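You operate a simulated robot arm through the tools that you are given. There is no shell and no other tool.

You are at the controls of a simulated robot arm. One attempt, no reset.

## Task
Set the controls near the coffee corner. At the end: the yellow shaker cap is turned to open; the black mill dial is turned to coarse; the red shaker cap is turned to open; the brown shaker cap is turned to open; whatever was shut is shut again. Leave all else as you found it, and nothing knocked over.

Only the result counts: the job must be done as asked and must still hold three seconds after the hand-in. Knocking over, shifting, dropping, spilling or breaking anything else fails it. A push-on lid holds only when it is set on centred and level and pressed home; a screw cap is set on level and turned clockwise until tight.

## Robot
A 6-joint arm with a two-finger parallel gripper, fixed in place. Base frame: the origin is at the foot of the arm, x ahead of it, y to its left, z up; the work surface is at about z = 0. Lengths are in cm, angles in degrees, forces in N, time in s.
With the tool pointing down near the work surface it reaches from about 24 to 58 cm from the base axis. Its first joint turns from -166.0 to 166.0 degrees. Payload 1.5 kg.
The tool frame sits at the grasp point between the pads (the TCP): z along the fingers, y along the line on which they close. The tips reach 3 cm beyond it. The gripper opens to 8 cm. The fingers are 1.7 cm wide and 1.2 cm thick; the gripper's body (4 by 8.2 cm) begins 8 cm behind the TCP.
Orientation is that of the tool frame in the base frame, as [roll, pitch, yaw] about the fixed x, y, z axes, in that order (R = Rz(yaw) Ry(pitch) Rx(roll)). With the fingers straight down and closing along the base's y, the tool's x points along the base's -x, its y along +y and its z along -z.

## Interface
- The arm moves only by the tool step_arm. Its argument "rows" is a list of rows, each a list of 3 entries, a list of its own where there are three numbers: the turn, a rotation vector about the tool's x, y, z in degrees, then the shift along the tool's x, y, z in m, then the gripper command, from -1 (fully open) to 1 (shut), values between in proportion. In form: [[[wx, wy, wz], [x, y, z], gripper], ...]. A call has 1 to 20 rows; each row shifts and turns the commanded pose from where the row before left it, along the tool's axes as they then stand. Each row takes 0.2 s and may step no farther than 5 cm and 8.6 degrees from the row before; otherwise, or with a gripper value out of range, the whole call is refused. Where a pose cannot be reached the arm comes as near as it can. A force on the tool above 40 N (or 10 N above the force at the start of the call, whichever is more), or a blocked arm, ends the call early, and 0.2 s more pass. The fingers move at their own pace (about 7.2 cm/s each) and stop on an object; they squeeze with about 28 N. The grip force told is the motor's: it shows also when the fingers shut on nothing. Time passes only in rows, and 0.2 s behind the last, so rows that do not move let the fingers close. The reply holds the time, the measured pose of the TCP, the force on the tool along the base axes, the opening and the grip force, in the units named above and with some noise, with the torque about the TCP (base axes, N m) and any sound that the robot's microphone picked up.
- Cameras (640 x 400 px; columns grow to the right, rows downward): "scene" is fixed at [4.97, -49.9, 84.69]; the picture's right is [0.84, -0.55, 0.00], its down [-0.35, -0.53, -0.77] and it looks along [0.42, 0.65, -0.64] (base axes); focal length 321 px, centre (320, 200). "wrist" rides on the gripper at [7.2, -0.7, -12.2] in the tool frame; the picture's right is [0.09, 1.00, 0.00], its down [-0.84, 0.08, -0.54] and it looks along [-0.54, 0.05, 0.84] (tool axes); focal length 238 px, centre (320, 200). There is no depth. A picture from a camera that has moved, and an enlarged one, comes with that camera's place and axes in the base frame and with its lens.
- snapshot(camera): a new picture of that camera. No time passes.
- enlarge(camera, box): a new picture of the part [left, top, right, bottom] of that camera's present view, enlarged. No time passes.
- finish_job(): hands the job in; it is judged then, once.

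Places have to be worked out from the pictures, the camera data and where the tool is seen. Open the gripper and draw the arm clear of the work before you hand the job in, unless the task says otherwise.

The tools are called after "Call:" by a JSON object that holds its "method" and its "body". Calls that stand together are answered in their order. step_arm: Moves the arm, as the interface text tells. Its arguments: {"type":"object","properties":{"rows":{"type":"array"}},"required":["rows"]} The other tools are called the same way: snapshot (camera) takes a picture; enlarge (camera, box) takes an enlarged picture of a part of a camera's view; finish_job () hands the job in.

At the start:

```text
clock: 0.0
tcp_pos: [32.36, 14.54, 36.84]
tool_rot: [179.9, 0.1, 179.9]
force: [0.6, 0.5, -0.7]
ft_torque: [0.04, 0.0, -0.02]
finger_gap: 8.0
grasp_force: 0.1
```

scene: 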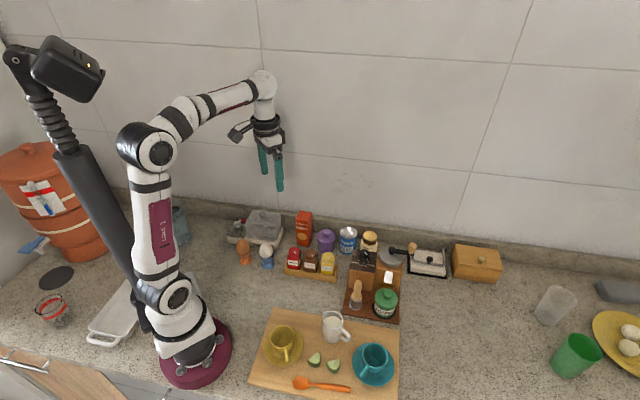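
wrist: 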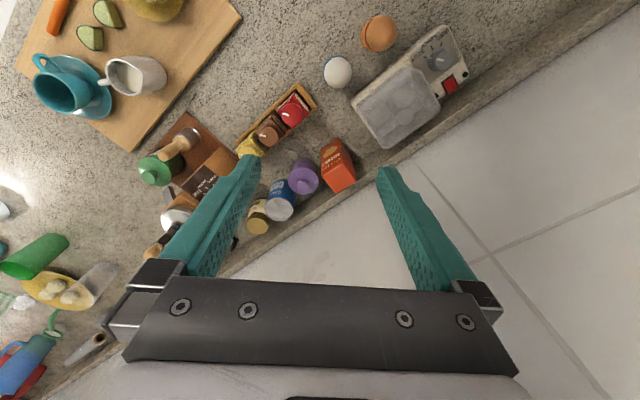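

I start by looking closely at the shaker rack, the mill, and the nearby things in both views.

Call:
{"method": "enlarge", "body": {"camera": "scene", "box": [270, 200, 350, 290]}}

Call:
{"method": "enlarge", "body": {"camera": "scene", "box": [330, 220, 460, 330]}}

Call:
{"method": "enlarge", "body": {"camera": "wrist", "box": [220, 60, 360, 240]}}

Call:
{"method": "enlarge", "body": {"camera": "wrist", "box": [120, 90, 280, 270]}}

```text
4.44 times, centred on (310, 245) of scene
camera zoom: at [4.97, -49.9, 84.69], right [0.84, -0.55, 0.0], down [-0.35, -0.53, -0.77], along [0.42, 0.65, -0.64], focal length 1426 px, centre (364, 0)
```

zoom: 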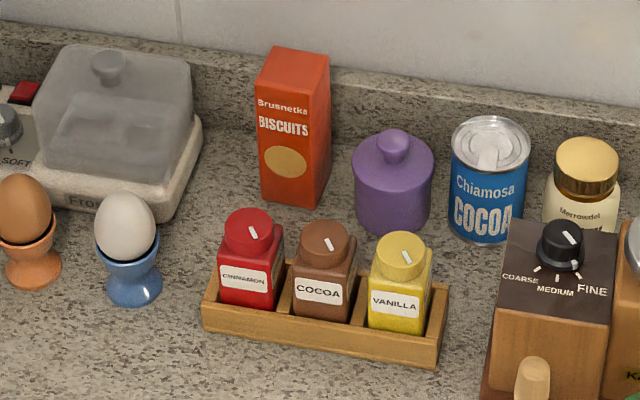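

```text
3.64 times, centred on (395, 275) of scene
camera zoom: at [4.97, -49.9, 84.69], right [0.84, -0.55, 0.0], down [-0.35, -0.53, -0.77], along [0.42, 0.65, -0.64], focal length 1166 px, centre (47, -73)
```

zoom: 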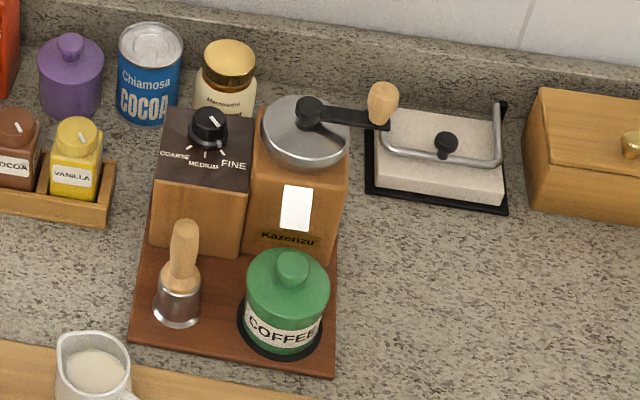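

```text
2.22 times, centred on (290, 150) of wrist
camera zoom: at [24.94, 13.96, 49.13], right [-0.09, 1.0, 0.0], down [0.84, 0.08, 0.54], along [0.54, 0.05, -0.84], focal length 530 px, centre (387, 311)
```

zoom: 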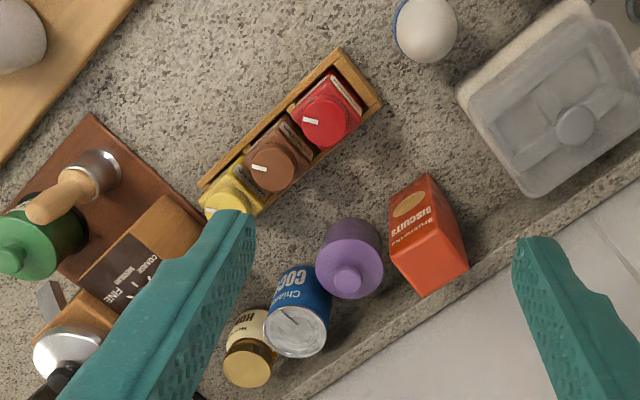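

```text
2.22 times, centred on (200, 180) of wrist
camera zoom: at [24.94, 13.96, 49.13], right [-0.09, 1.0, 0.0], down [0.84, 0.08, 0.54], along [0.54, 0.05, -0.84], focal length 530 px, centre (587, 244)
```

zoom: 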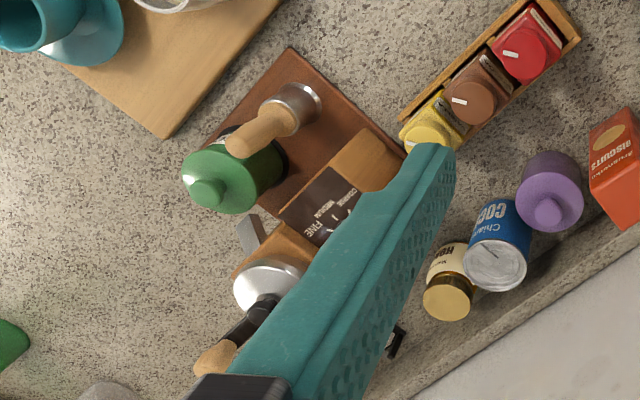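

The caps carry white pointer marks, but I see no open or shut labels yet. I zoom in tighter on the caps and the mill dial.

Call:
{"method": "enlarge", "body": {"camera": "scene", "box": [282, 240, 342, 285]}}

Call:
{"method": "enlarge", "body": {"camera": "scene", "box": [345, 240, 405, 280]}}

Call:
{"method": "enlarge", "body": {"camera": "wrist", "box": [230, 80, 320, 160]}}

Call:
{"method": "enlarge", "body": {"camera": "scene", "box": [215, 200, 300, 280]}}

```text
8.89 times, centred on (312, 262) of scene
camera zoom: at [4.97, -49.9, 84.69], right [0.84, -0.55, 0.0], down [-0.35, -0.53, -0.77], along [0.42, 0.65, -0.64], focal length 2851 px, centre (391, -356)
```

zoom: 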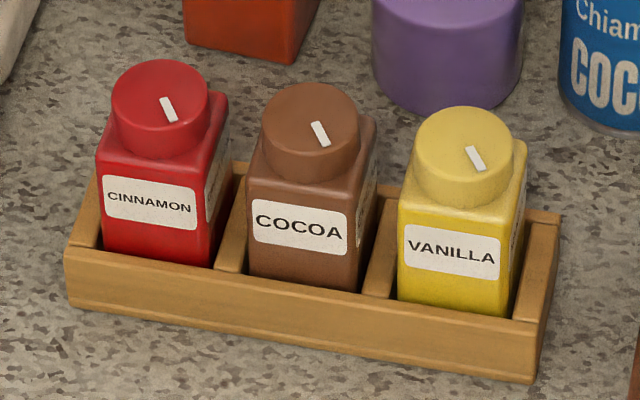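

```text
10.00 times, centred on (375, 260) of scene
camera zoom: at [4.97, -49.9, 84.69], right [0.84, -0.55, 0.0], down [-0.35, -0.53, -0.77], along [0.42, 0.65, -0.64], focal length 3208 px, centre (-230, -400)
```

zoom: 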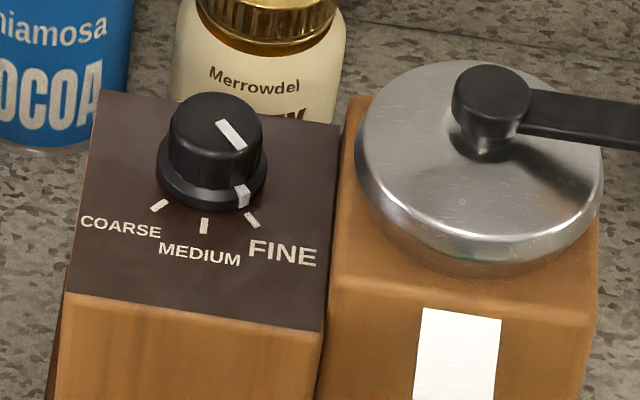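

```text
5.00 times, centred on (275, 120) of wrist
camera zoom: at [24.94, 13.96, 49.13], right [-0.09, 1.0, 0.0], down [0.84, 0.08, 0.54], along [0.54, 0.05, -0.84], focal length 1192 px, centre (545, 600)
```

zoom: 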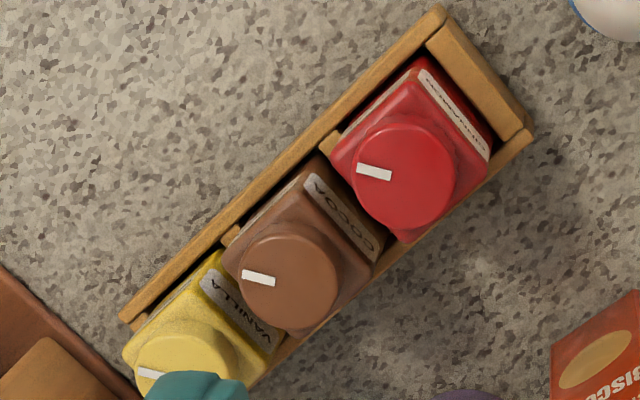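

```text
5.00 times, centred on (258, 240) of scene
camera zoom: at [4.97, -49.9, 84.69], right [0.84, -0.55, 0.0], down [-0.35, -0.53, -0.77], along [0.42, 0.65, -0.64], focal length 1604 px, centre (632, 0)
```

zoom: 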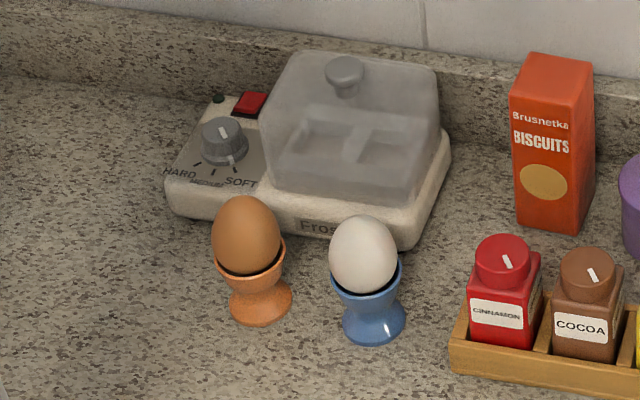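

From both pictures I put the cap tops near z ≈ 9.4: red at (34.8, 10.3), brown at (38.5, 6.5) and yellow at (42.4, 2.7). I see no marks showing which way is open, so I move the hand above the rack, still high, for a closer look.

Call:
{"method": "step_arm", "body": {"rows": [[[0, 0, 0], [-0.012, -0.016, 0.02], -1], [[0, 0, 0], [-0.012, -0.016, 0.028], -1], [[0, 0, 0], [-0.012, -0.016, 0.03], -1], [[0, 0, 0], [-0.012, -0.016, 0.03], -1], [[0, 0, 0], [-0.012, -0.016, 0.03], -1], [[0, 0, 0], [0, 0, 0.025], -1], [[0, 0, 0], [0, 0, 0], -1]]}}

Call:
{"method": "snapshot", "body": {"camera": "wrist"}}

Call:
{"method": "enlarge", "body": {"camera": "wrist", "box": [250, 80, 390, 190]}}

```text
clock: 1.6
tcp_pos: [38.24, 6.78, 20.56]
tool_rot: [179.9, -0.1, 179.9]
force: [-0.4, -0.2, 0.1]
ft_torque: [-0.01, 0.0, -0.02]
finger_gap: 8.01
grasp_force: 0.1
```

```text
taken
camera wrist: at [30.95, 6.0, 32.77], right [-0.09, 1.0, 0.0], down [0.84, 0.08, 0.54], along [0.54, 0.05, -0.84], focal length 238 px, centre (320, 200)
```

wrist: 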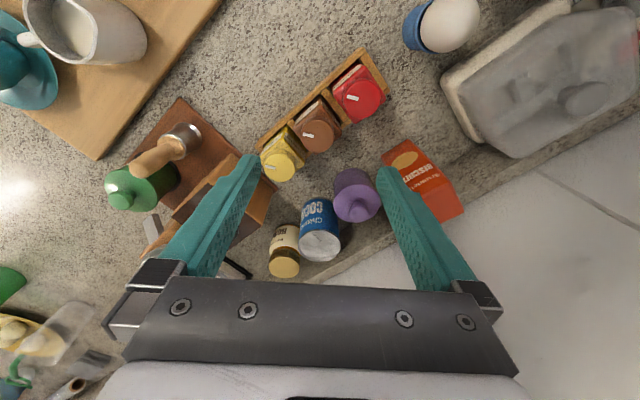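

```text
3.64 times, centred on (320, 135) of wrist
camera zoom: at [30.95, 6.0, 32.77], right [-0.09, 1.0, 0.0], down [0.84, 0.08, 0.54], along [0.54, 0.05, -0.84], focal length 867 px, centre (320, 436)
```

zoom: 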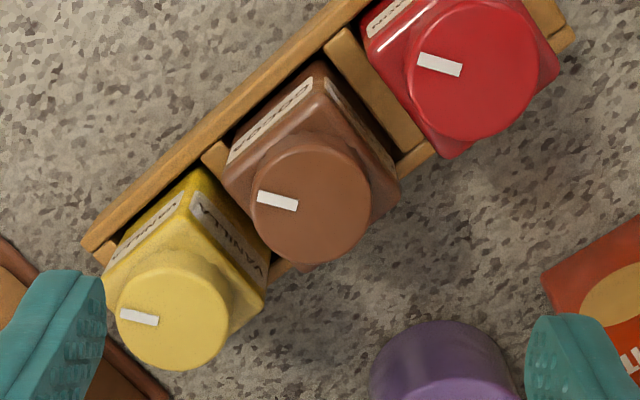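

The pointer marks all face the same way, and I still see no open or shut legend. I enlarge each cap and its shoulders further.

Call:
{"method": "enlarge", "body": {"camera": "wrist", "box": [325, 55, 395, 130]}}

Call:
{"method": "enlarge", "body": {"camera": "wrist", "box": [290, 90, 350, 160]}}

Call:
{"method": "enlarge", "body": {"camera": "wrist", "box": [250, 115, 315, 190]}}

Call:
{"method": "enlarge", "body": {"camera": "scene", "box": [285, 242, 317, 276]}}

Call:
{"method": "enlarge", "body": {"camera": "scene", "box": [310, 246, 342, 280]}}

```text
5.33 times, centred on (360, 92) of wrist
camera zoom: at [30.95, 6.0, 32.77], right [-0.09, 1.0, 0.0], down [0.84, 0.08, 0.54], along [0.54, 0.05, -0.84], focal length 1271 px, centre (107, 773)
```

zoom: 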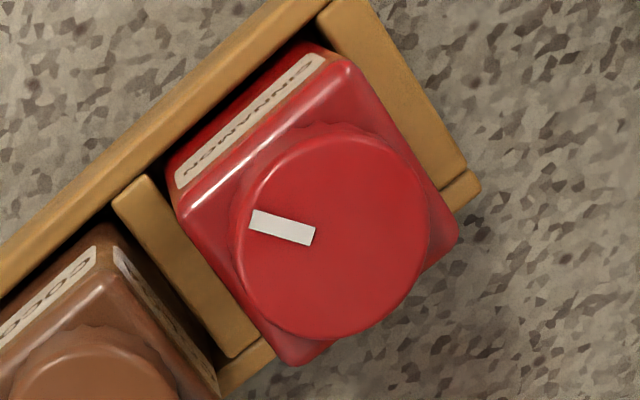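

```text
5.71 times, centred on (320, 125) of wrist
camera zoom: at [30.95, 6.0, 32.77], right [-0.09, 1.0, 0.0], down [0.84, 0.08, 0.54], along [0.54, 0.05, -0.84], focal length 1362 px, centre (320, 629)
```

zoom: 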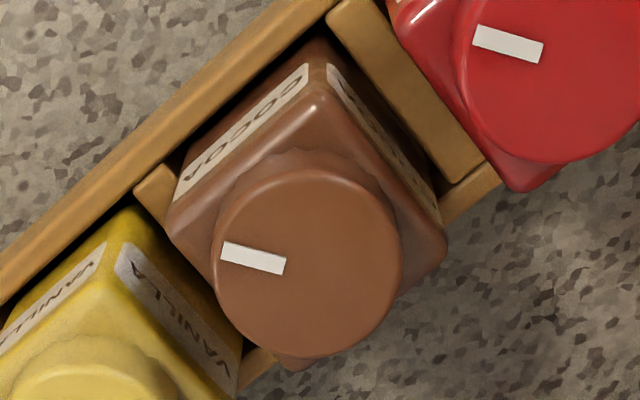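

```text
5.33 times, centred on (282, 152) of wrist
camera zoom: at [30.95, 6.0, 32.77], right [-0.09, 1.0, 0.0], down [0.84, 0.08, 0.54], along [0.54, 0.05, -0.84], focal length 1271 px, centre (520, 453)
```

zoom: 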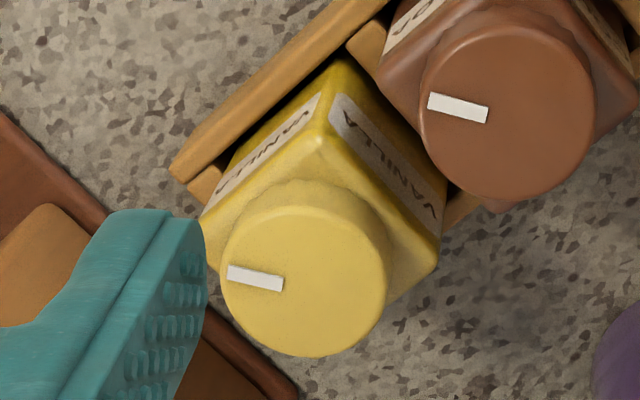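

```text
11.76 times, centred on (301, 259) of scene
camera zoom: at [4.97, -49.9, 84.69], right [0.84, -0.55, 0.0], down [-0.35, -0.53, -0.77], along [0.42, 0.65, -0.64], focal length 3774 px, centre (544, -494)
```

zoom: 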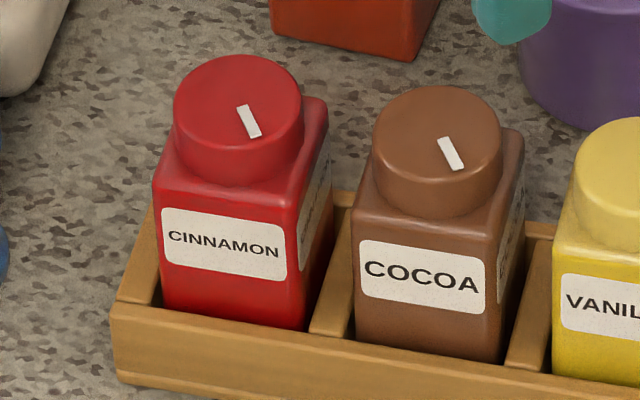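

```text
11.76 times, centred on (326, 263) of scene
camera zoom: at [4.97, -49.9, 84.69], right [0.84, -0.55, 0.0], down [-0.35, -0.53, -0.77], along [0.42, 0.65, -0.64], focal length 3774 px, centre (249, -541)
```

zoom: 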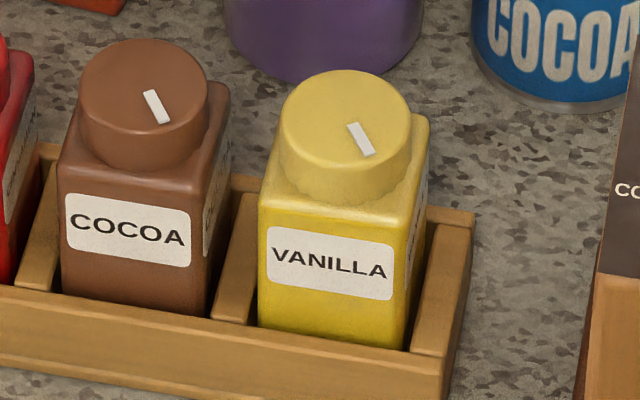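

The caps have no legend at all, so I will have to tell open from shut by how they turn. The mill dial's ticks are readable, and its scale plate is near z ≈ 9.7 with the dial near (51, -3.7). I move over the mill for a top view, staying high.

Call:
{"method": "step_arm", "body": {"rows": [[[0, 0, 0], [0, 0, -0.02], -1], [[0, 0, 0], [-0.019, -0.0257, 0], -1], [[0, 0, 0], [-0.019, -0.0257, 0], -1], [[0, 0, 0], [-0.019, -0.0257, 0], -1], [[0, 0, 0], [-0.019, -0.0257, 0], -1], [[0, 0, 0], [0, 0, 0], -1]]}}

Call:
{"method": "snapshot", "body": {"camera": "wrist"}}

Call:
{"method": "enlarge", "body": {"camera": "wrist", "box": [240, 90, 400, 210]}}

Call:
{"method": "snapshot", "body": {"camera": "scene"}}

```text
clock: 3.0
tcp_pos: [45.82, -3.53, 22.63]
tool_rot: [179.9, 0.1, 179.9]
force: [0.2, -0.2, -0.5]
ft_torque: [0.01, 0.01, -0.01]
finger_gap: 7.99
grasp_force: 0.0
```

```text
taken
camera wrist: at [38.6, -4.31, 34.8], right [-0.09, 1.0, 0.0], down [0.84, 0.08, 0.54], along [0.54, 0.05, -0.84], focal length 238 px, centre (320, 200)
```

wrist: 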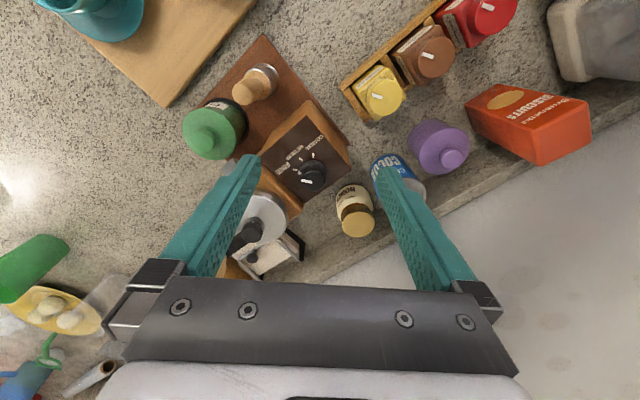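

```text
3.33 times, centred on (320, 150) of wrist
camera zoom: at [38.6, -4.31, 34.8], right [-0.09, 1.0, 0.0], down [0.84, 0.08, 0.54], along [0.54, 0.05, -0.84], focal length 794 px, centre (320, 367)
```

zoom: 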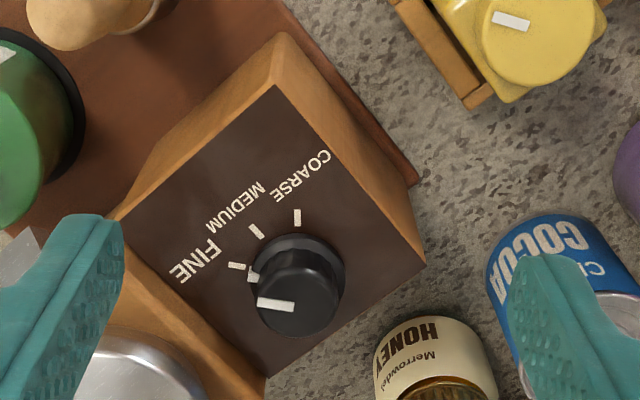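

```text
taken
```

scene: 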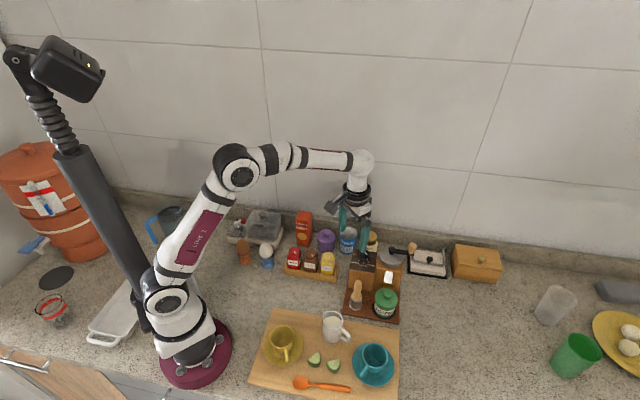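

The dial points at FINE, with its top centre at about (50.9, -3.9, 11.85) and the plate at z ≈ 9.95. COARSE is about 78° clockwise seen from above. Closing along y now and turning clockwise keeps the fingers clear of the steel dome, so I move over the dial and check the centring.

Call:
{"method": "step_arm", "body": {"rows": [[[0, 0, 0], [-0.025, -0.002, 0], -0.3], [[0, 0, 0], [-0.0258, -0.0017, 0.0], -0.3], [[0, 0, 0], [0, 0, 0.023], -0.3], [[0, 0, 0], [0, 0, 0.023], -0.3], [[0, 0, 0], [0, 0, 0], -0.3]]}}

Call:
{"method": "snapshot", "body": {"camera": "wrist"}}

Call:
{"method": "enlarge", "body": {"camera": "wrist", "box": [240, 80, 400, 210]}}

Call:
{"method": "enlarge", "body": {"camera": "scene", "box": [330, 190, 430, 290]}}

```text
clock: 4.2
tcp_pos: [51.03, -4.06, 18.06]
tool_rot: [-180.0, -0.1, 179.8]
force: [-0.2, -0.8, -0.4]
ft_torque: [0.03, -0.02, -0.02]
finger_gap: 5.22
grasp_force: 0.1
```

```text
taken
camera wrist: at [43.67, -4.73, 30.2], right [-0.09, 1.0, 0.0], down [0.84, 0.08, 0.54], along [0.54, 0.05, -0.84], focal length 238 px, centre (320, 200)
```

wrist: 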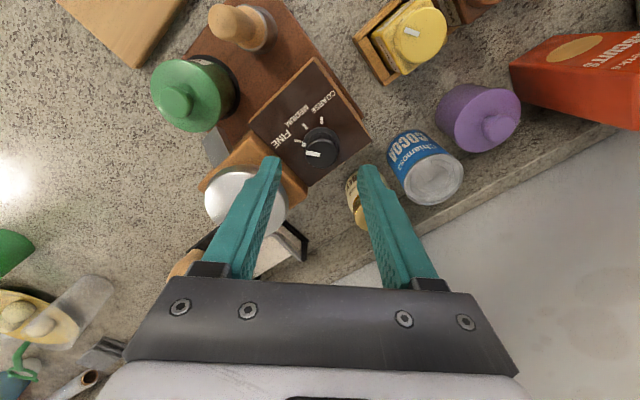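

```text
3.08 times, centred on (320, 145) of wrist
camera zoom: at [43.67, -4.73, 30.2], right [-0.09, 1.0, 0.0], down [0.84, 0.08, 0.54], along [0.54, 0.05, -0.84], focal length 733 px, centre (320, 369)
```

zoom: 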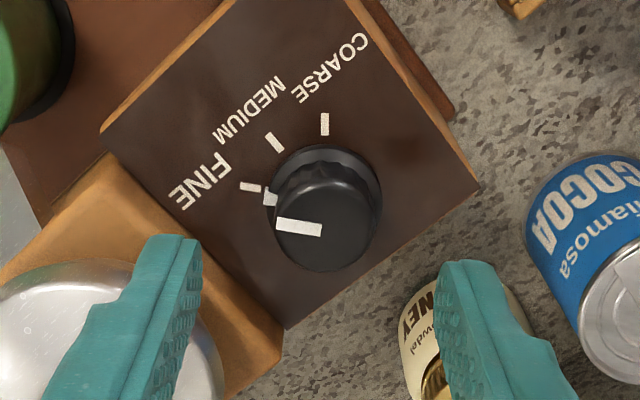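

```text
4.00 times, centred on (380, 240) of scene
camera zoom: at [4.97, -49.9, 84.69], right [0.84, -0.55, 0.0], down [-0.35, -0.53, -0.77], along [0.42, 0.65, -0.64], focal length 1283 px, centre (80, 40)
```

zoom: 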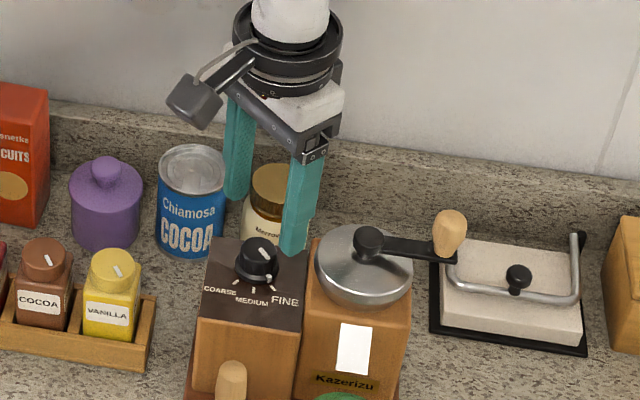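

The dial centre is about 0.17 cm further in x and 0.09 cm further in y than the tool axis. I correct for that, go down to TCP z ≈ 13.6 so the tips sit just above the flange, and look before closing.

Call:
{"method": "step_arm", "body": {"rows": [[[0, 0, 0], [-0.0017, 0.0009, 0.015], -0.3], [[0, 0, 0], [0, 0, 0.015], -0.3], [[0, 0, 0], [0, 0, 0.01], -0.3], [[0, 0, 0], [0, 0, 0.004], -0.3], [[0, 0, 0], [0, 0, 0], -0.3]]}}

Call:
{"method": "enlarge", "body": {"camera": "wrist", "box": [240, 80, 400, 210]}}

Call:
{"method": "enlarge", "body": {"camera": "scene", "box": [340, 220, 410, 280]}}

```text
clock: 5.4
tcp_pos: [51.15, -3.89, 13.63]
tool_rot: [179.9, 0.0, 179.9]
force: [0.0, -0.4, 0.4]
ft_torque: [-0.04, 0.03, 0.02]
finger_gap: 5.25
grasp_force: 0.1
```

```text
3.08 times, centred on (320, 145) of wrist
camera zoom: at [43.77, -4.62, 25.8], right [-0.09, 1.0, 0.0], down [0.84, 0.08, 0.54], along [0.54, 0.05, -0.84], focal length 733 px, centre (320, 369)
```

zoom: 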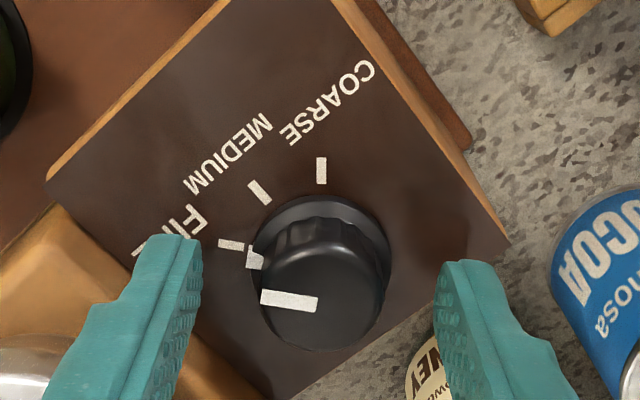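

```text
6.67 times, centred on (375, 250) of scene
camera zoom: at [4.97, -49.9, 84.69], right [0.84, -0.55, 0.0], down [-0.35, -0.53, -0.77], along [0.42, 0.65, -0.64], focal length 2138 px, centre (-47, -133)
```

zoom: 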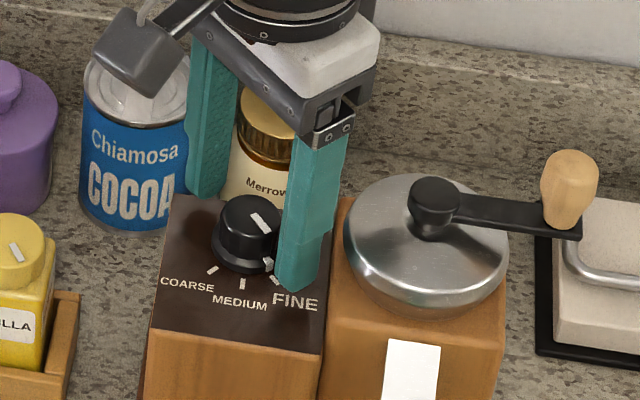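

The knob sits nearly centred between the fingers, with the tips above the flange. I close on it now.

Call:
{"method": "step_arm", "body": {"rows": [[[0, 0, 0], [0, 0, 0], 0.1], [[0, 0, 0], [0, 0, 0], 0.3], [[0, 0, 0], [0, 0, 0], 0.6], [[0, 0, 0], [0, 0, 0], 1], [[0, 0, 0], [0, 0, 0], 1]]}}

Call:
{"method": "enlarge", "body": {"camera": "wrist", "box": [240, 80, 400, 210]}}

```text
clock: 6.6
tcp_pos: [51.23, -3.85, 13.59]
tool_rot: [179.9, -0.1, 180.0]
force: [1.5, 6.5, -0.9]
ft_torque: [0.08, -0.05, 0.01]
finger_gap: 2.71
grasp_force: 37.9
```

```text
3.08 times, centred on (320, 145) of wrist
camera zoom: at [43.77, -4.59, 25.81], right [-0.09, 1.0, 0.0], down [0.84, 0.08, 0.54], along [0.54, 0.05, -0.84], focal length 733 px, centre (320, 369)
```

zoom: 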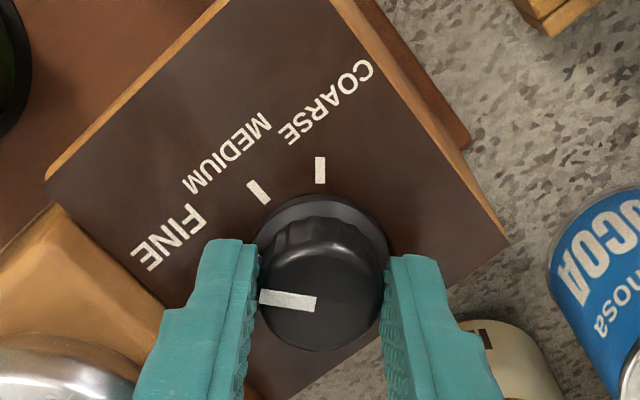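

The grip is on with a 2.71 cm gap and a 6.5 N side push, so I shift 0.07 cm in +y to relieve it. Then I turn 16° clockwise (+z of the tool) and read the torque.

Call:
{"method": "step_arm", "body": {"rows": [[[0, 0, 0], [0, 0.0007, 0], 1], [[0, 0, 4], [0, 0, 0], 1], [[0, 0, 4], [0, 0, 0], 1], [[0, 0, 4], [0, 0, 0], 1], [[0, 0, 4], [0, 0, 0], 1]]}}

Call:
{"method": "enlarge", "body": {"camera": "wrist", "box": [240, 80, 400, 210]}}

```text
clock: 7.8
tcp_pos: [51.15, -3.88, 13.59]
tool_rot: [179.8, 0.1, 163.9]
force: [8.4, -3.5, -3.9]
ft_torque: [0.15, 0.25, 0.0]
finger_gap: 2.68
grasp_force: 37.9
```

```text
3.08 times, centred on (320, 145) of wrist
camera zoom: at [43.86, -2.55, 25.81], right [0.19, 0.98, 0.0], down [0.82, -0.16, 0.54], along [0.53, -0.1, -0.84], focal length 733 px, centre (320, 369)
```

zoom: 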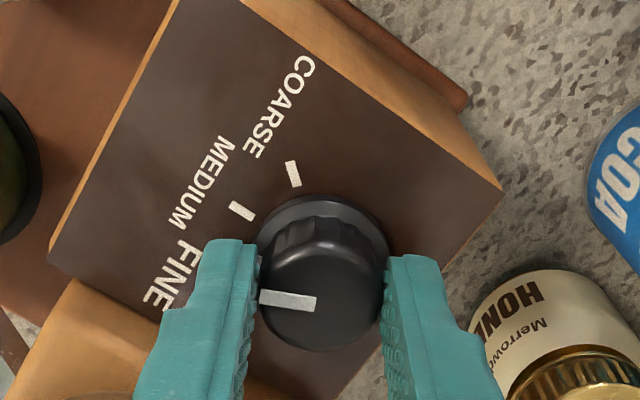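

The dial follows the fingers and the torque is near zero. I ease about 0.08 cm toward +x for the side force and turn another 32°.

Call:
{"method": "step_arm", "body": {"rows": [[[0, 0, 0], [-0.0009, -0.0001, 0], 1], [[0, 0, 4], [0, 0, 0], 1], [[0, 0, 4], [0, 0, 0], 1], [[0, 0, 4], [0, 0, 0], 1], [[0, 0, 4], [0, 0, 0], 1], [[0, 0, 4], [0, 0, 0], 1], [[0, 0, 4], [0, 0, 0], 1], [[0, 0, 4], [0, 0, 0], 1], [[0, 0, 4], [0, 0, 0], 1]]}}

Call:
{"method": "enlarge", "body": {"camera": "wrist", "box": [240, 80, 400, 210]}}

```text
clock: 9.8
tcp_pos: [51.22, -3.87, 13.64]
tool_rot: [179.7, -0.1, 131.9]
force: [-12.5, -2.4, 5.0]
ft_torque: [0.08, 0.39, 0.03]
finger_gap: 2.68
grasp_force: 37.7
```

```text
3.08 times, centred on (320, 145) of wrist
camera zoom: at [45.73, 0.99, 25.82], right [0.68, 0.73, 0.0], down [0.62, -0.57, 0.54], along [0.4, -0.37, -0.84], focal length 733 px, centre (320, 369)
```

zoom: 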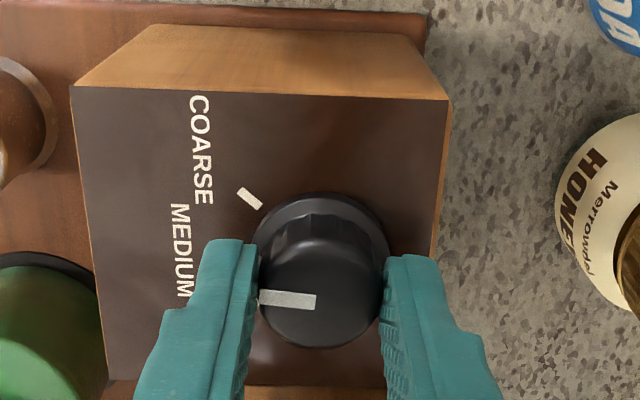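

The mill is unmoved and the dial has turned 48°; the tick spacing works out at about 40°, so the full turn is 80°. I relieve the side force (about -0.08 cm in x) and turn 24° more.

Call:
{"method": "step_arm", "body": {"rows": [[[0, 0, 0], [0.0004, -0.0007, 0], 1], [[0, 0, 4], [0, 0, 0], 1], [[0, 0, 4], [0, 0, 0], 1], [[0, 0, 4], [0, 0, 0], 1], [[0, 0, 4], [0, 0, 0], 1], [[0, 0, 4], [0, 0, 0], 1], [[0, 0, 4], [0, 0, 0], 1]]}}

Call:
{"method": "enlarge", "body": {"camera": "wrist", "box": [240, 80, 400, 210]}}

```text
clock: 11.4
tcp_pos: [51.12, -3.96, 13.53]
tool_rot: [179.9, 0.0, 108.0]
force: [27.5, 1.4, -16.3]
ft_torque: [-0.38, -0.41, -0.05]
finger_gap: 2.68
grasp_force: 37.1
```

```text
3.08 times, centred on (320, 145) of wrist
camera zoom: at [48.15, 2.72, 25.81], right [0.92, 0.39, 0.0], down [0.33, -0.77, 0.54], along [0.21, -0.5, -0.84], focal length 733 px, centre (320, 369)
```

zoom: 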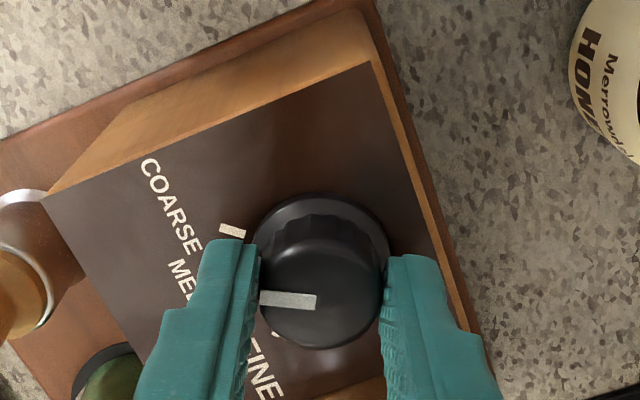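

A 27.5 N side force along x has built up along the closing axis. I hold still for a moment to see whether it is a settled load before correcting.

Call:
{"method": "step_arm", "body": {"rows": [[[0, 0, 0], [0, 0, 0], 1]]}}

```text
clock: 11.8
tcp_pos: [51.11, -3.84, 13.51]
tool_rot: [179.9, 0.1, 107.9]
force: [33.7, 2.5, -21.0]
ft_torque: [-0.32, -0.59, -0.01]
finger_gap: 2.69
grasp_force: 37.7
```

The load is still growing (33.7 N in x, -21 N in z), so the arm is straining against a small position error. I give way by 0.1 cm in +x and 0.05 cm down, then check.

Call:
{"method": "step_arm", "body": {"rows": [[[0, 0, 0], [-0.0003, 0.001, 0.0005], 1]]}}

```text
clock: 12.2
tcp_pos: [51.18, -3.97, 13.57]
tool_rot: [180.0, -0.1, 107.8]
force: [5.2, 4.0, 2.1]
ft_torque: [-0.83, -0.53, 0.01]
finger_gap: 2.68
grasp_force: 37.1
```

The side force dropped to about 6 N. I hold once more to see whether it stays down before finishing the turn.

Call:
{"method": "step_arm", "body": {"rows": [[[0, 0, 0], [0, 0, 0], 1]]}}

Call:
{"method": "enlarge", "body": {"camera": "scene", "box": [340, 220, 410, 280]}}

```text
clock: 12.6
tcp_pos: [51.15, -3.8, 13.59]
tool_rot: [-180.0, -0.1, 107.8]
force: [-6.0, 4.2, 12.2]
ft_torque: [-0.52, 0.08, -0.02]
finger_gap: 2.67
grasp_force: 37.9
```

```text
6.67 times, centred on (375, 250) of scene
camera zoom: at [4.97, -49.9, 84.69], right [0.84, -0.55, 0.0], down [-0.35, -0.53, -0.77], along [0.42, 0.65, -0.64], focal length 2138 px, centre (-47, -133)
```

zoom: 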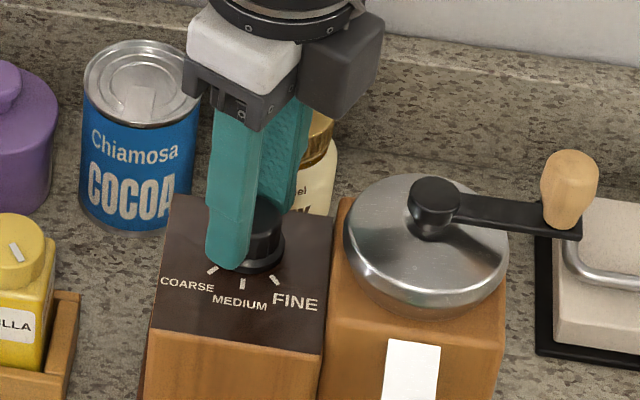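

The load is small again and the mill and its board haven't moved. I turn the last 8° to bring the total to 80°.

Call:
{"method": "step_arm", "body": {"rows": [[[0, 0, 4], [0, 0, 0], 1], [[0, 0, 4], [0, 0, 0], 1]]}}

Call:
{"method": "enlarge", "body": {"camera": "wrist", "box": [240, 80, 400, 210]}}

```text
clock: 13.2
tcp_pos: [51.29, -3.82, 13.45]
tool_rot: [180.0, 0.0, 99.8]
force: [-20.9, 0.6, 24.8]
ft_torque: [0.57, 0.62, -0.03]
finger_gap: 2.65
grasp_force: 37.6
```

```text
3.08 times, centred on (320, 145) of wrist
camera zoom: at [49.16, 3.05, 25.84], right [0.97, 0.26, 0.0], down [0.22, -0.81, 0.54], along [0.14, -0.52, -0.84], focal length 733 px, centre (320, 369)
```

zoom: 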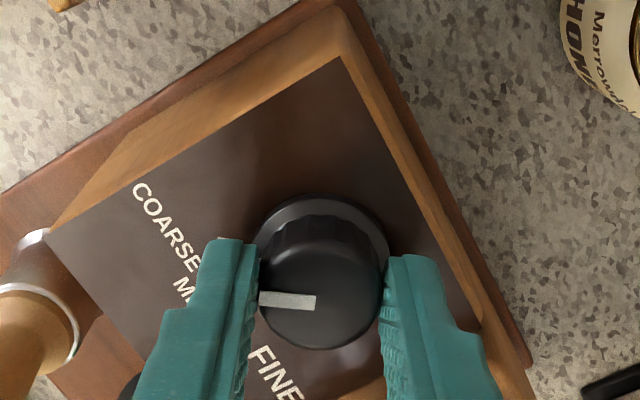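

The dial is 80° round, in line with COARSE as far as I can see. I open the fingers in place to check the pointer.

Call:
{"method": "step_arm", "body": {"rows": [[[0, 0, 0], [0, 0, 0], 0.2], [[0, 0, 0], [0, 0, 0], -0.1], [[0, 0, 0], [0, 0, 0], -0.2]]}}

Call:
{"method": "enlarge", "body": {"camera": "wrist", "box": [240, 80, 400, 210]}}

Call:
{"method": "enlarge", "body": {"camera": "scene", "box": [340, 220, 410, 280]}}

```text
clock: 14.0
tcp_pos: [51.21, -3.9, 13.49]
tool_rot: [-180.0, 0.0, 99.8]
force: [-0.7, -0.3, -0.2]
ft_torque: [0.02, 0.0, 0.0]
finger_gap: 4.8
grasp_force: 0.1
```

```text
3.08 times, centred on (320, 145) of wrist
camera zoom: at [49.19, 3.05, 25.78], right [0.96, 0.26, 0.0], down [0.22, -0.81, 0.54], along [0.14, -0.52, -0.84], focal length 733 px, centre (320, 369)
```

zoom: 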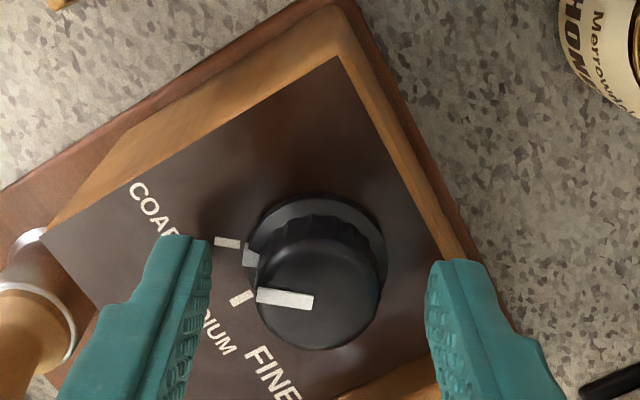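

```text
6.67 times, centred on (375, 250) of scene
camera zoom: at [4.97, -49.9, 84.69], right [0.84, -0.55, 0.0], down [-0.35, -0.53, -0.77], along [0.42, 0.65, -0.64], focal length 2138 px, centre (-47, -133)
```

zoom: 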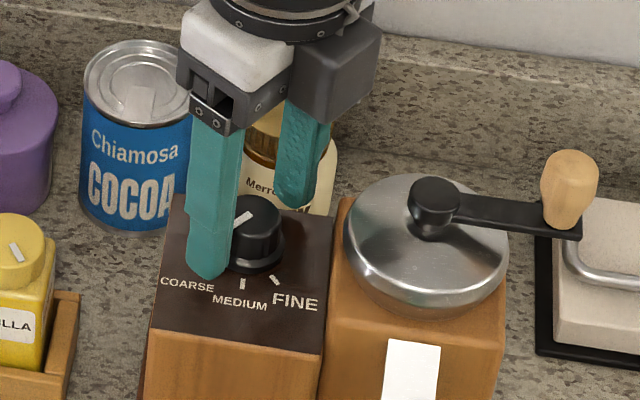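

The flange notch now lines up with the COARSE tick exactly as it did with FINE at the start, and the mill hasn't moved. I rise straight up and go over the shaker rack for a top view.

Call:
{"method": "step_arm", "body": {"rows": [[[0, 0, 0], [0, 0, -0.02], -0.2], [[0, 0, 0], [0, 0, -0.03], -0.2], [[0, 0, 0], [0, 0, -0.03], -0.2], [[0, 0, 0], [0.031, -0.0266, 0], -0.2], [[0, 0, 0], [0.031, -0.0266, 0], -0.2], [[0, 0, 0], [0.031, -0.0266, 0], -0.2], [[0, 0, 0], [0.031, -0.0266, 0], -0.2], [[0, 0, 0], [0, 0, 0], -0.2]]}}

Call:
{"method": "snapshot", "body": {"camera": "wrist"}}

Call:
{"method": "enlarge", "body": {"camera": "wrist", "box": [230, 60, 410, 190]}}

Call:
{"method": "enlarge", "body": {"camera": "scene", "box": [340, 220, 410, 280]}}

```text
clock: 15.8
tcp_pos: [38.62, 6.58, 21.59]
tool_rot: [180.0, -0.1, 99.9]
force: [-0.2, -0.3, -0.6]
ft_torque: [0.02, -0.01, 0.02]
finger_gap: 4.78
grasp_force: 0.0
```

```text
taken
camera wrist: at [36.54, 13.42, 33.8], right [0.97, 0.26, 0.0], down [0.22, -0.81, 0.54], along [0.14, -0.52, -0.84], focal length 238 px, centre (320, 200)
```

wrist: 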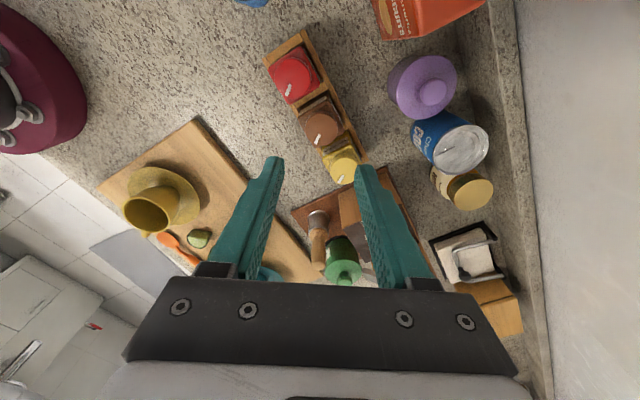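

```text
3.08 times, centred on (320, 125) of wrist
camera zoom: at [36.54, 13.42, 33.8], right [0.97, 0.26, 0.0], down [0.22, -0.81, 0.54], along [0.14, -0.52, -0.84], focal length 733 px, centre (320, 431)
```

zoom: 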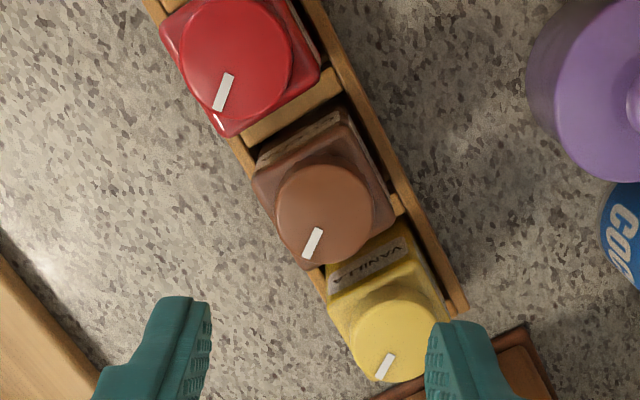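

```text
6.67 times, centred on (375, 250) of scene
camera zoom: at [4.97, -49.9, 84.69], right [0.84, -0.55, 0.0], down [-0.35, -0.53, -0.77], along [0.42, 0.65, -0.64], focal length 2138 px, centre (-47, -133)
```

zoom: 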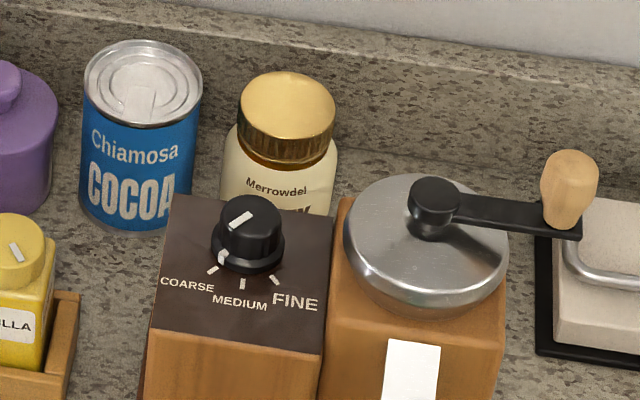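

The mill dial reads COARSE from the scene view too. I enlarge the caps from this new side for any open or shut marking I missed.

Call:
{"method": "enlarge", "body": {"camera": "wrist", "box": [265, 45, 325, 110]}}

Call:
{"method": "enlarge", "body": {"camera": "wrist", "box": [295, 85, 365, 155]}}

Call:
{"method": "enlarge", "body": {"camera": "wrist", "box": [310, 120, 370, 190]}}

```text
6.15 times, centred on (295, 78) of wrist
camera zoom: at [36.54, 13.42, 33.8], right [0.97, 0.26, 0.0], down [0.22, -0.81, 0.54], along [0.14, -0.52, -0.84], focal length 1467 px, centre (474, 954)
```

zoom: 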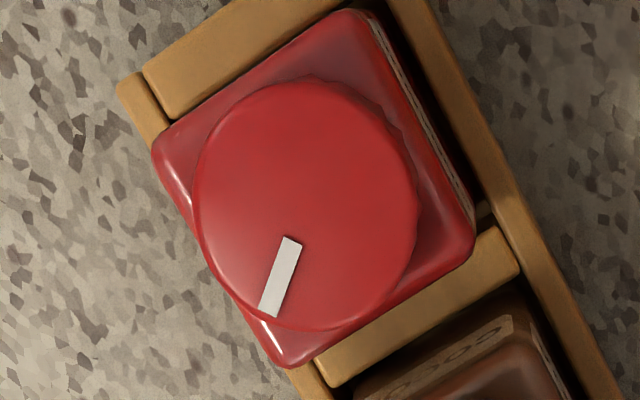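

```text
5.71 times, centred on (330, 120) of wrist
camera zoom: at [36.54, 13.42, 33.8], right [0.97, 0.26, 0.0], down [0.22, -0.81, 0.54], along [0.14, -0.52, -0.84], focal length 1362 px, centre (263, 657)
```

zoom: 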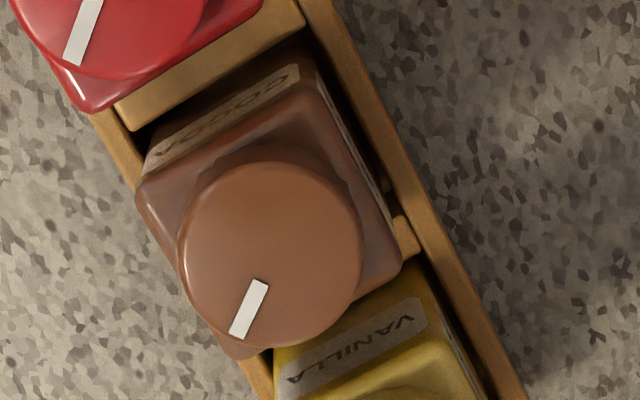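

```text
5.71 times, centred on (340, 155) of wrist
camera zoom: at [36.54, 13.42, 33.8], right [0.97, 0.26, 0.0], down [0.22, -0.81, 0.54], along [0.14, -0.52, -0.84], focal length 1362 px, centre (206, 457)
```

zoom: 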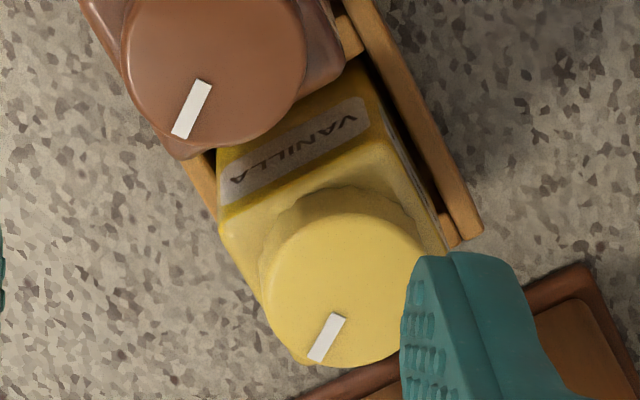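

There is no legend anywhere, so I will feel for the stop. Brown sits at about (38.55, 6.52), within 0.1 cm of the tool axis; I trim that and come down to 3 cm above gripping height.

Call:
{"method": "step_arm", "body": {"rows": [[[0, 0, 0], [0.0005, 0.0009, 0.02], -0.2], [[0, 0, 0], [0, 0, 0.025], -0.2], [[0, 0, 0], [0, 0, 0.025], -0.2], [[0, 0, 0], [0, 0, 0], -0.2]]}}

Call:
{"method": "enlarge", "body": {"camera": "wrist", "box": [230, 60, 410, 190]}}

Call:
{"method": "enlarge", "body": {"camera": "scene", "box": [275, 210, 355, 285]}}

```text
clock: 16.8
tcp_pos: [38.7, 6.53, 14.52]
tool_rot: [-180.0, -0.2, 99.9]
force: [0.0, -0.4, -0.2]
ft_torque: [-0.01, 0.04, 0.0]
finger_gap: 4.77
grasp_force: 0.1
```

```text
3.08 times, centred on (320, 125) of wrist
camera zoom: at [36.64, 13.4, 26.79], right [0.96, 0.26, 0.0], down [0.22, -0.81, 0.54], along [0.14, -0.52, -0.84], focal length 733 px, centre (320, 431)
```

zoom: 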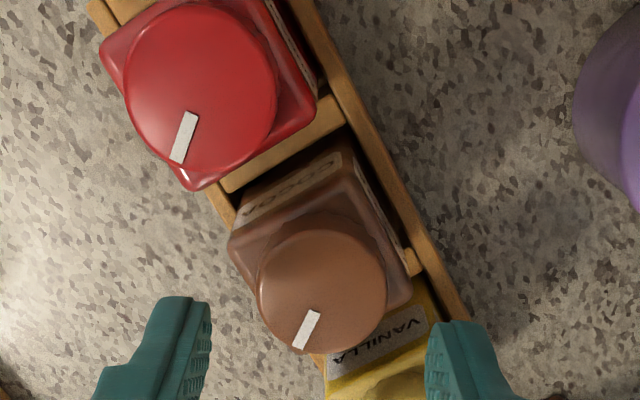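

```text
5.33 times, centred on (315, 248) of scene
camera zoom: at [4.97, -49.9, 84.69], right [0.84, -0.55, 0.0], down [-0.35, -0.53, -0.77], along [0.42, 0.65, -0.64], focal length 1711 px, centre (347, -53)
```

zoom: 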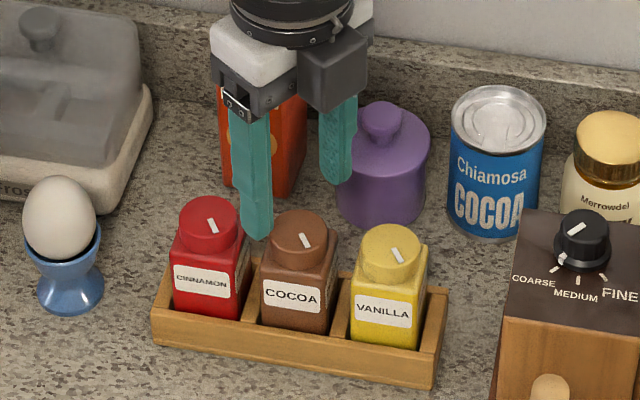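

The cap is centred across the fingers and about 0.1 cm toward tool +x. I correct that and lower to TCP z ≈ 11.4, with the tips about 1 cm below the cap top and above the shoulder.

Call:
{"method": "step_arm", "body": {"rows": [[[0, 0, 0], [0.001, 0, 0.015], -0.2], [[0, 0, 0], [0, 0, 0.012], -0.2], [[0, 0, 0], [0, 0, 0.005], -0.2], [[0, 0, 0], [0, 0, 0], -0.2]]}}

Call:
{"method": "enlarge", "body": {"camera": "wrist", "box": [230, 60, 410, 210]}}

Call:
{"method": "enlarge", "body": {"camera": "scene", "box": [275, 210, 355, 285]}}

```text
clock: 17.8
tcp_pos: [38.77, 6.58, 11.4]
tool_rot: [-179.9, 0.0, 99.9]
force: [-0.1, -0.7, 0.4]
ft_torque: [-0.03, -0.01, 0.01]
finger_gap: 4.79
grasp_force: 0.1
```

```text
2.67 times, centred on (320, 135) of wrist
camera zoom: at [36.63, 13.55, 23.59], right [0.96, 0.26, 0.0], down [0.22, -0.81, 0.54], along [0.14, -0.52, -0.84], focal length 636 px, centre (320, 373)
```

zoom: 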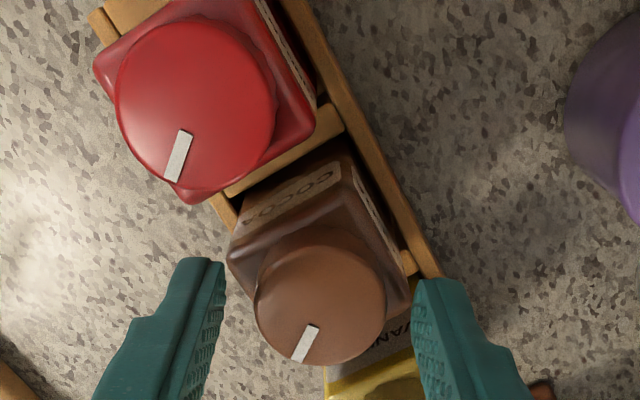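

```text
5.33 times, centred on (315, 248) of scene
camera zoom: at [4.97, -49.9, 84.69], right [0.84, -0.55, 0.0], down [-0.35, -0.53, -0.77], along [0.42, 0.65, -0.64], focal length 1711 px, centre (347, -53)
```

zoom: 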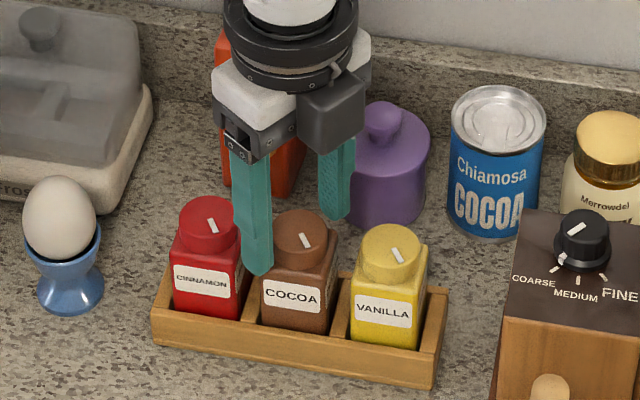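

The cap is centred between the fingers (centre column 320, finger midpoint 319). I close on it.

Call:
{"method": "step_arm", "body": {"rows": [[[0, 0, 0], [0, 0, 0], 0], [[0, 0, 0], [0, 0, 0], 0.15], [[0, 0, 0], [0, 0, 0], 0.4], [[0, 0, 0], [0, 0, 0], 0.4]]}}

Call:
{"method": "enlarge", "body": {"camera": "wrist", "box": [230, 60, 410, 210]}}

```text
clock: 18.8
tcp_pos: [38.76, 6.52, 11.34]
tool_rot: [180.0, -0.1, 99.9]
force: [0.5, -0.3, -0.1]
ft_torque: [0.0, -0.05, 0.05]
finger_gap: 3.27
grasp_force: 27.8
```

```text
2.67 times, centred on (320, 135) of wrist
camera zoom: at [36.63, 13.55, 23.61], right [0.96, 0.26, 0.0], down [0.22, -0.81, 0.54], along [0.14, -0.52, -0.84], focal length 636 px, centre (320, 373)
```

zoom: 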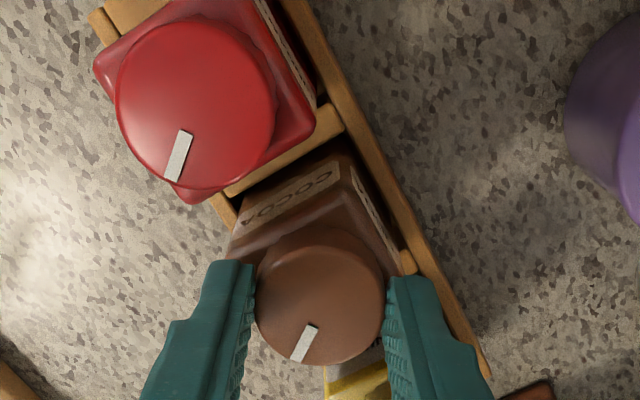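

The grip is clean at 3.27 cm with no side load. I try a small 4° turn anticlockwise, the usual way a cap opens, and read the torque about z.

Call:
{"method": "step_arm", "body": {"rows": [[[0, 0, -2], [0, 0, 0], 0.4], [[0, 0, -2], [0, 0, 0], 0.4]]}}

Call:
{"method": "enlarge", "body": {"camera": "wrist", "box": [230, 60, 410, 210]}}

```text
clock: 19.4
tcp_pos: [38.47, 6.62, 11.26]
tool_rot: [179.8, -0.1, 104.1]
force: [-0.4, -2.0, 5.8]
ft_torque: [-0.28, 0.11, 0.02]
finger_gap: 3.28
grasp_force: 27.5
```

```text
2.67 times, centred on (320, 135) of wrist
camera zoom: at [36.13, 13.41, 23.6], right [0.94, 0.33, 0.0], down [0.28, -0.79, 0.54], along [0.18, -0.51, -0.84], focal length 636 px, centre (320, 373)
```

zoom: 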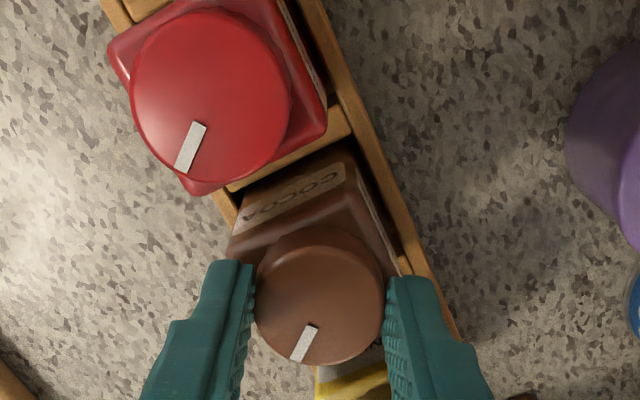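

The cap moved 4° with almost no torque. I look closely at whether the brown body stayed square in its slot or turned along with the cap.

Call:
{"method": "enlarge", "body": {"camera": "wrist", "box": [280, 95, 360, 180]}}

Call:
{"method": "enlarge", "body": {"camera": "scene", "box": [282, 240, 342, 285]}}

```text
4.71 times, centred on (320, 138) of wrist
camera zoom: at [36.13, 13.41, 23.6], right [0.94, 0.33, 0.0], down [0.28, -0.79, 0.54], along [0.18, -0.51, -0.84], focal length 1122 px, centre (320, 494)
```

zoom: 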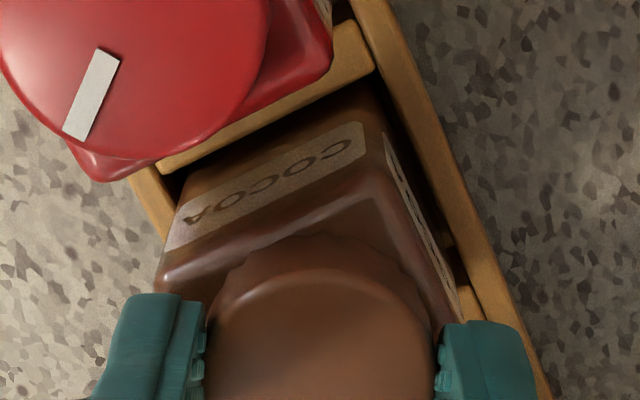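

```text
8.89 times, centred on (312, 262) of scene
camera zoom: at [4.97, -49.9, 84.69], right [0.84, -0.55, 0.0], down [-0.35, -0.53, -0.77], along [0.42, 0.65, -0.64], focal length 2851 px, centre (391, -356)
```

zoom: 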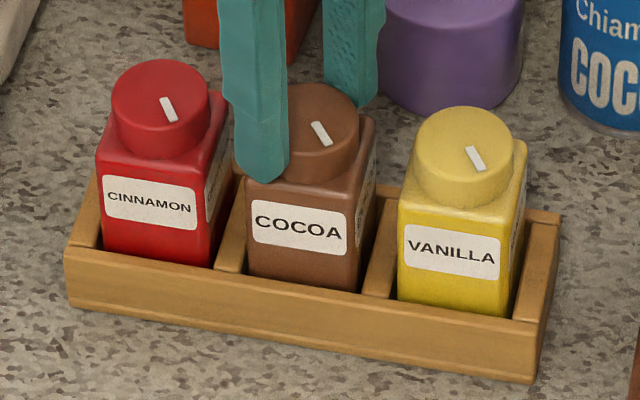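

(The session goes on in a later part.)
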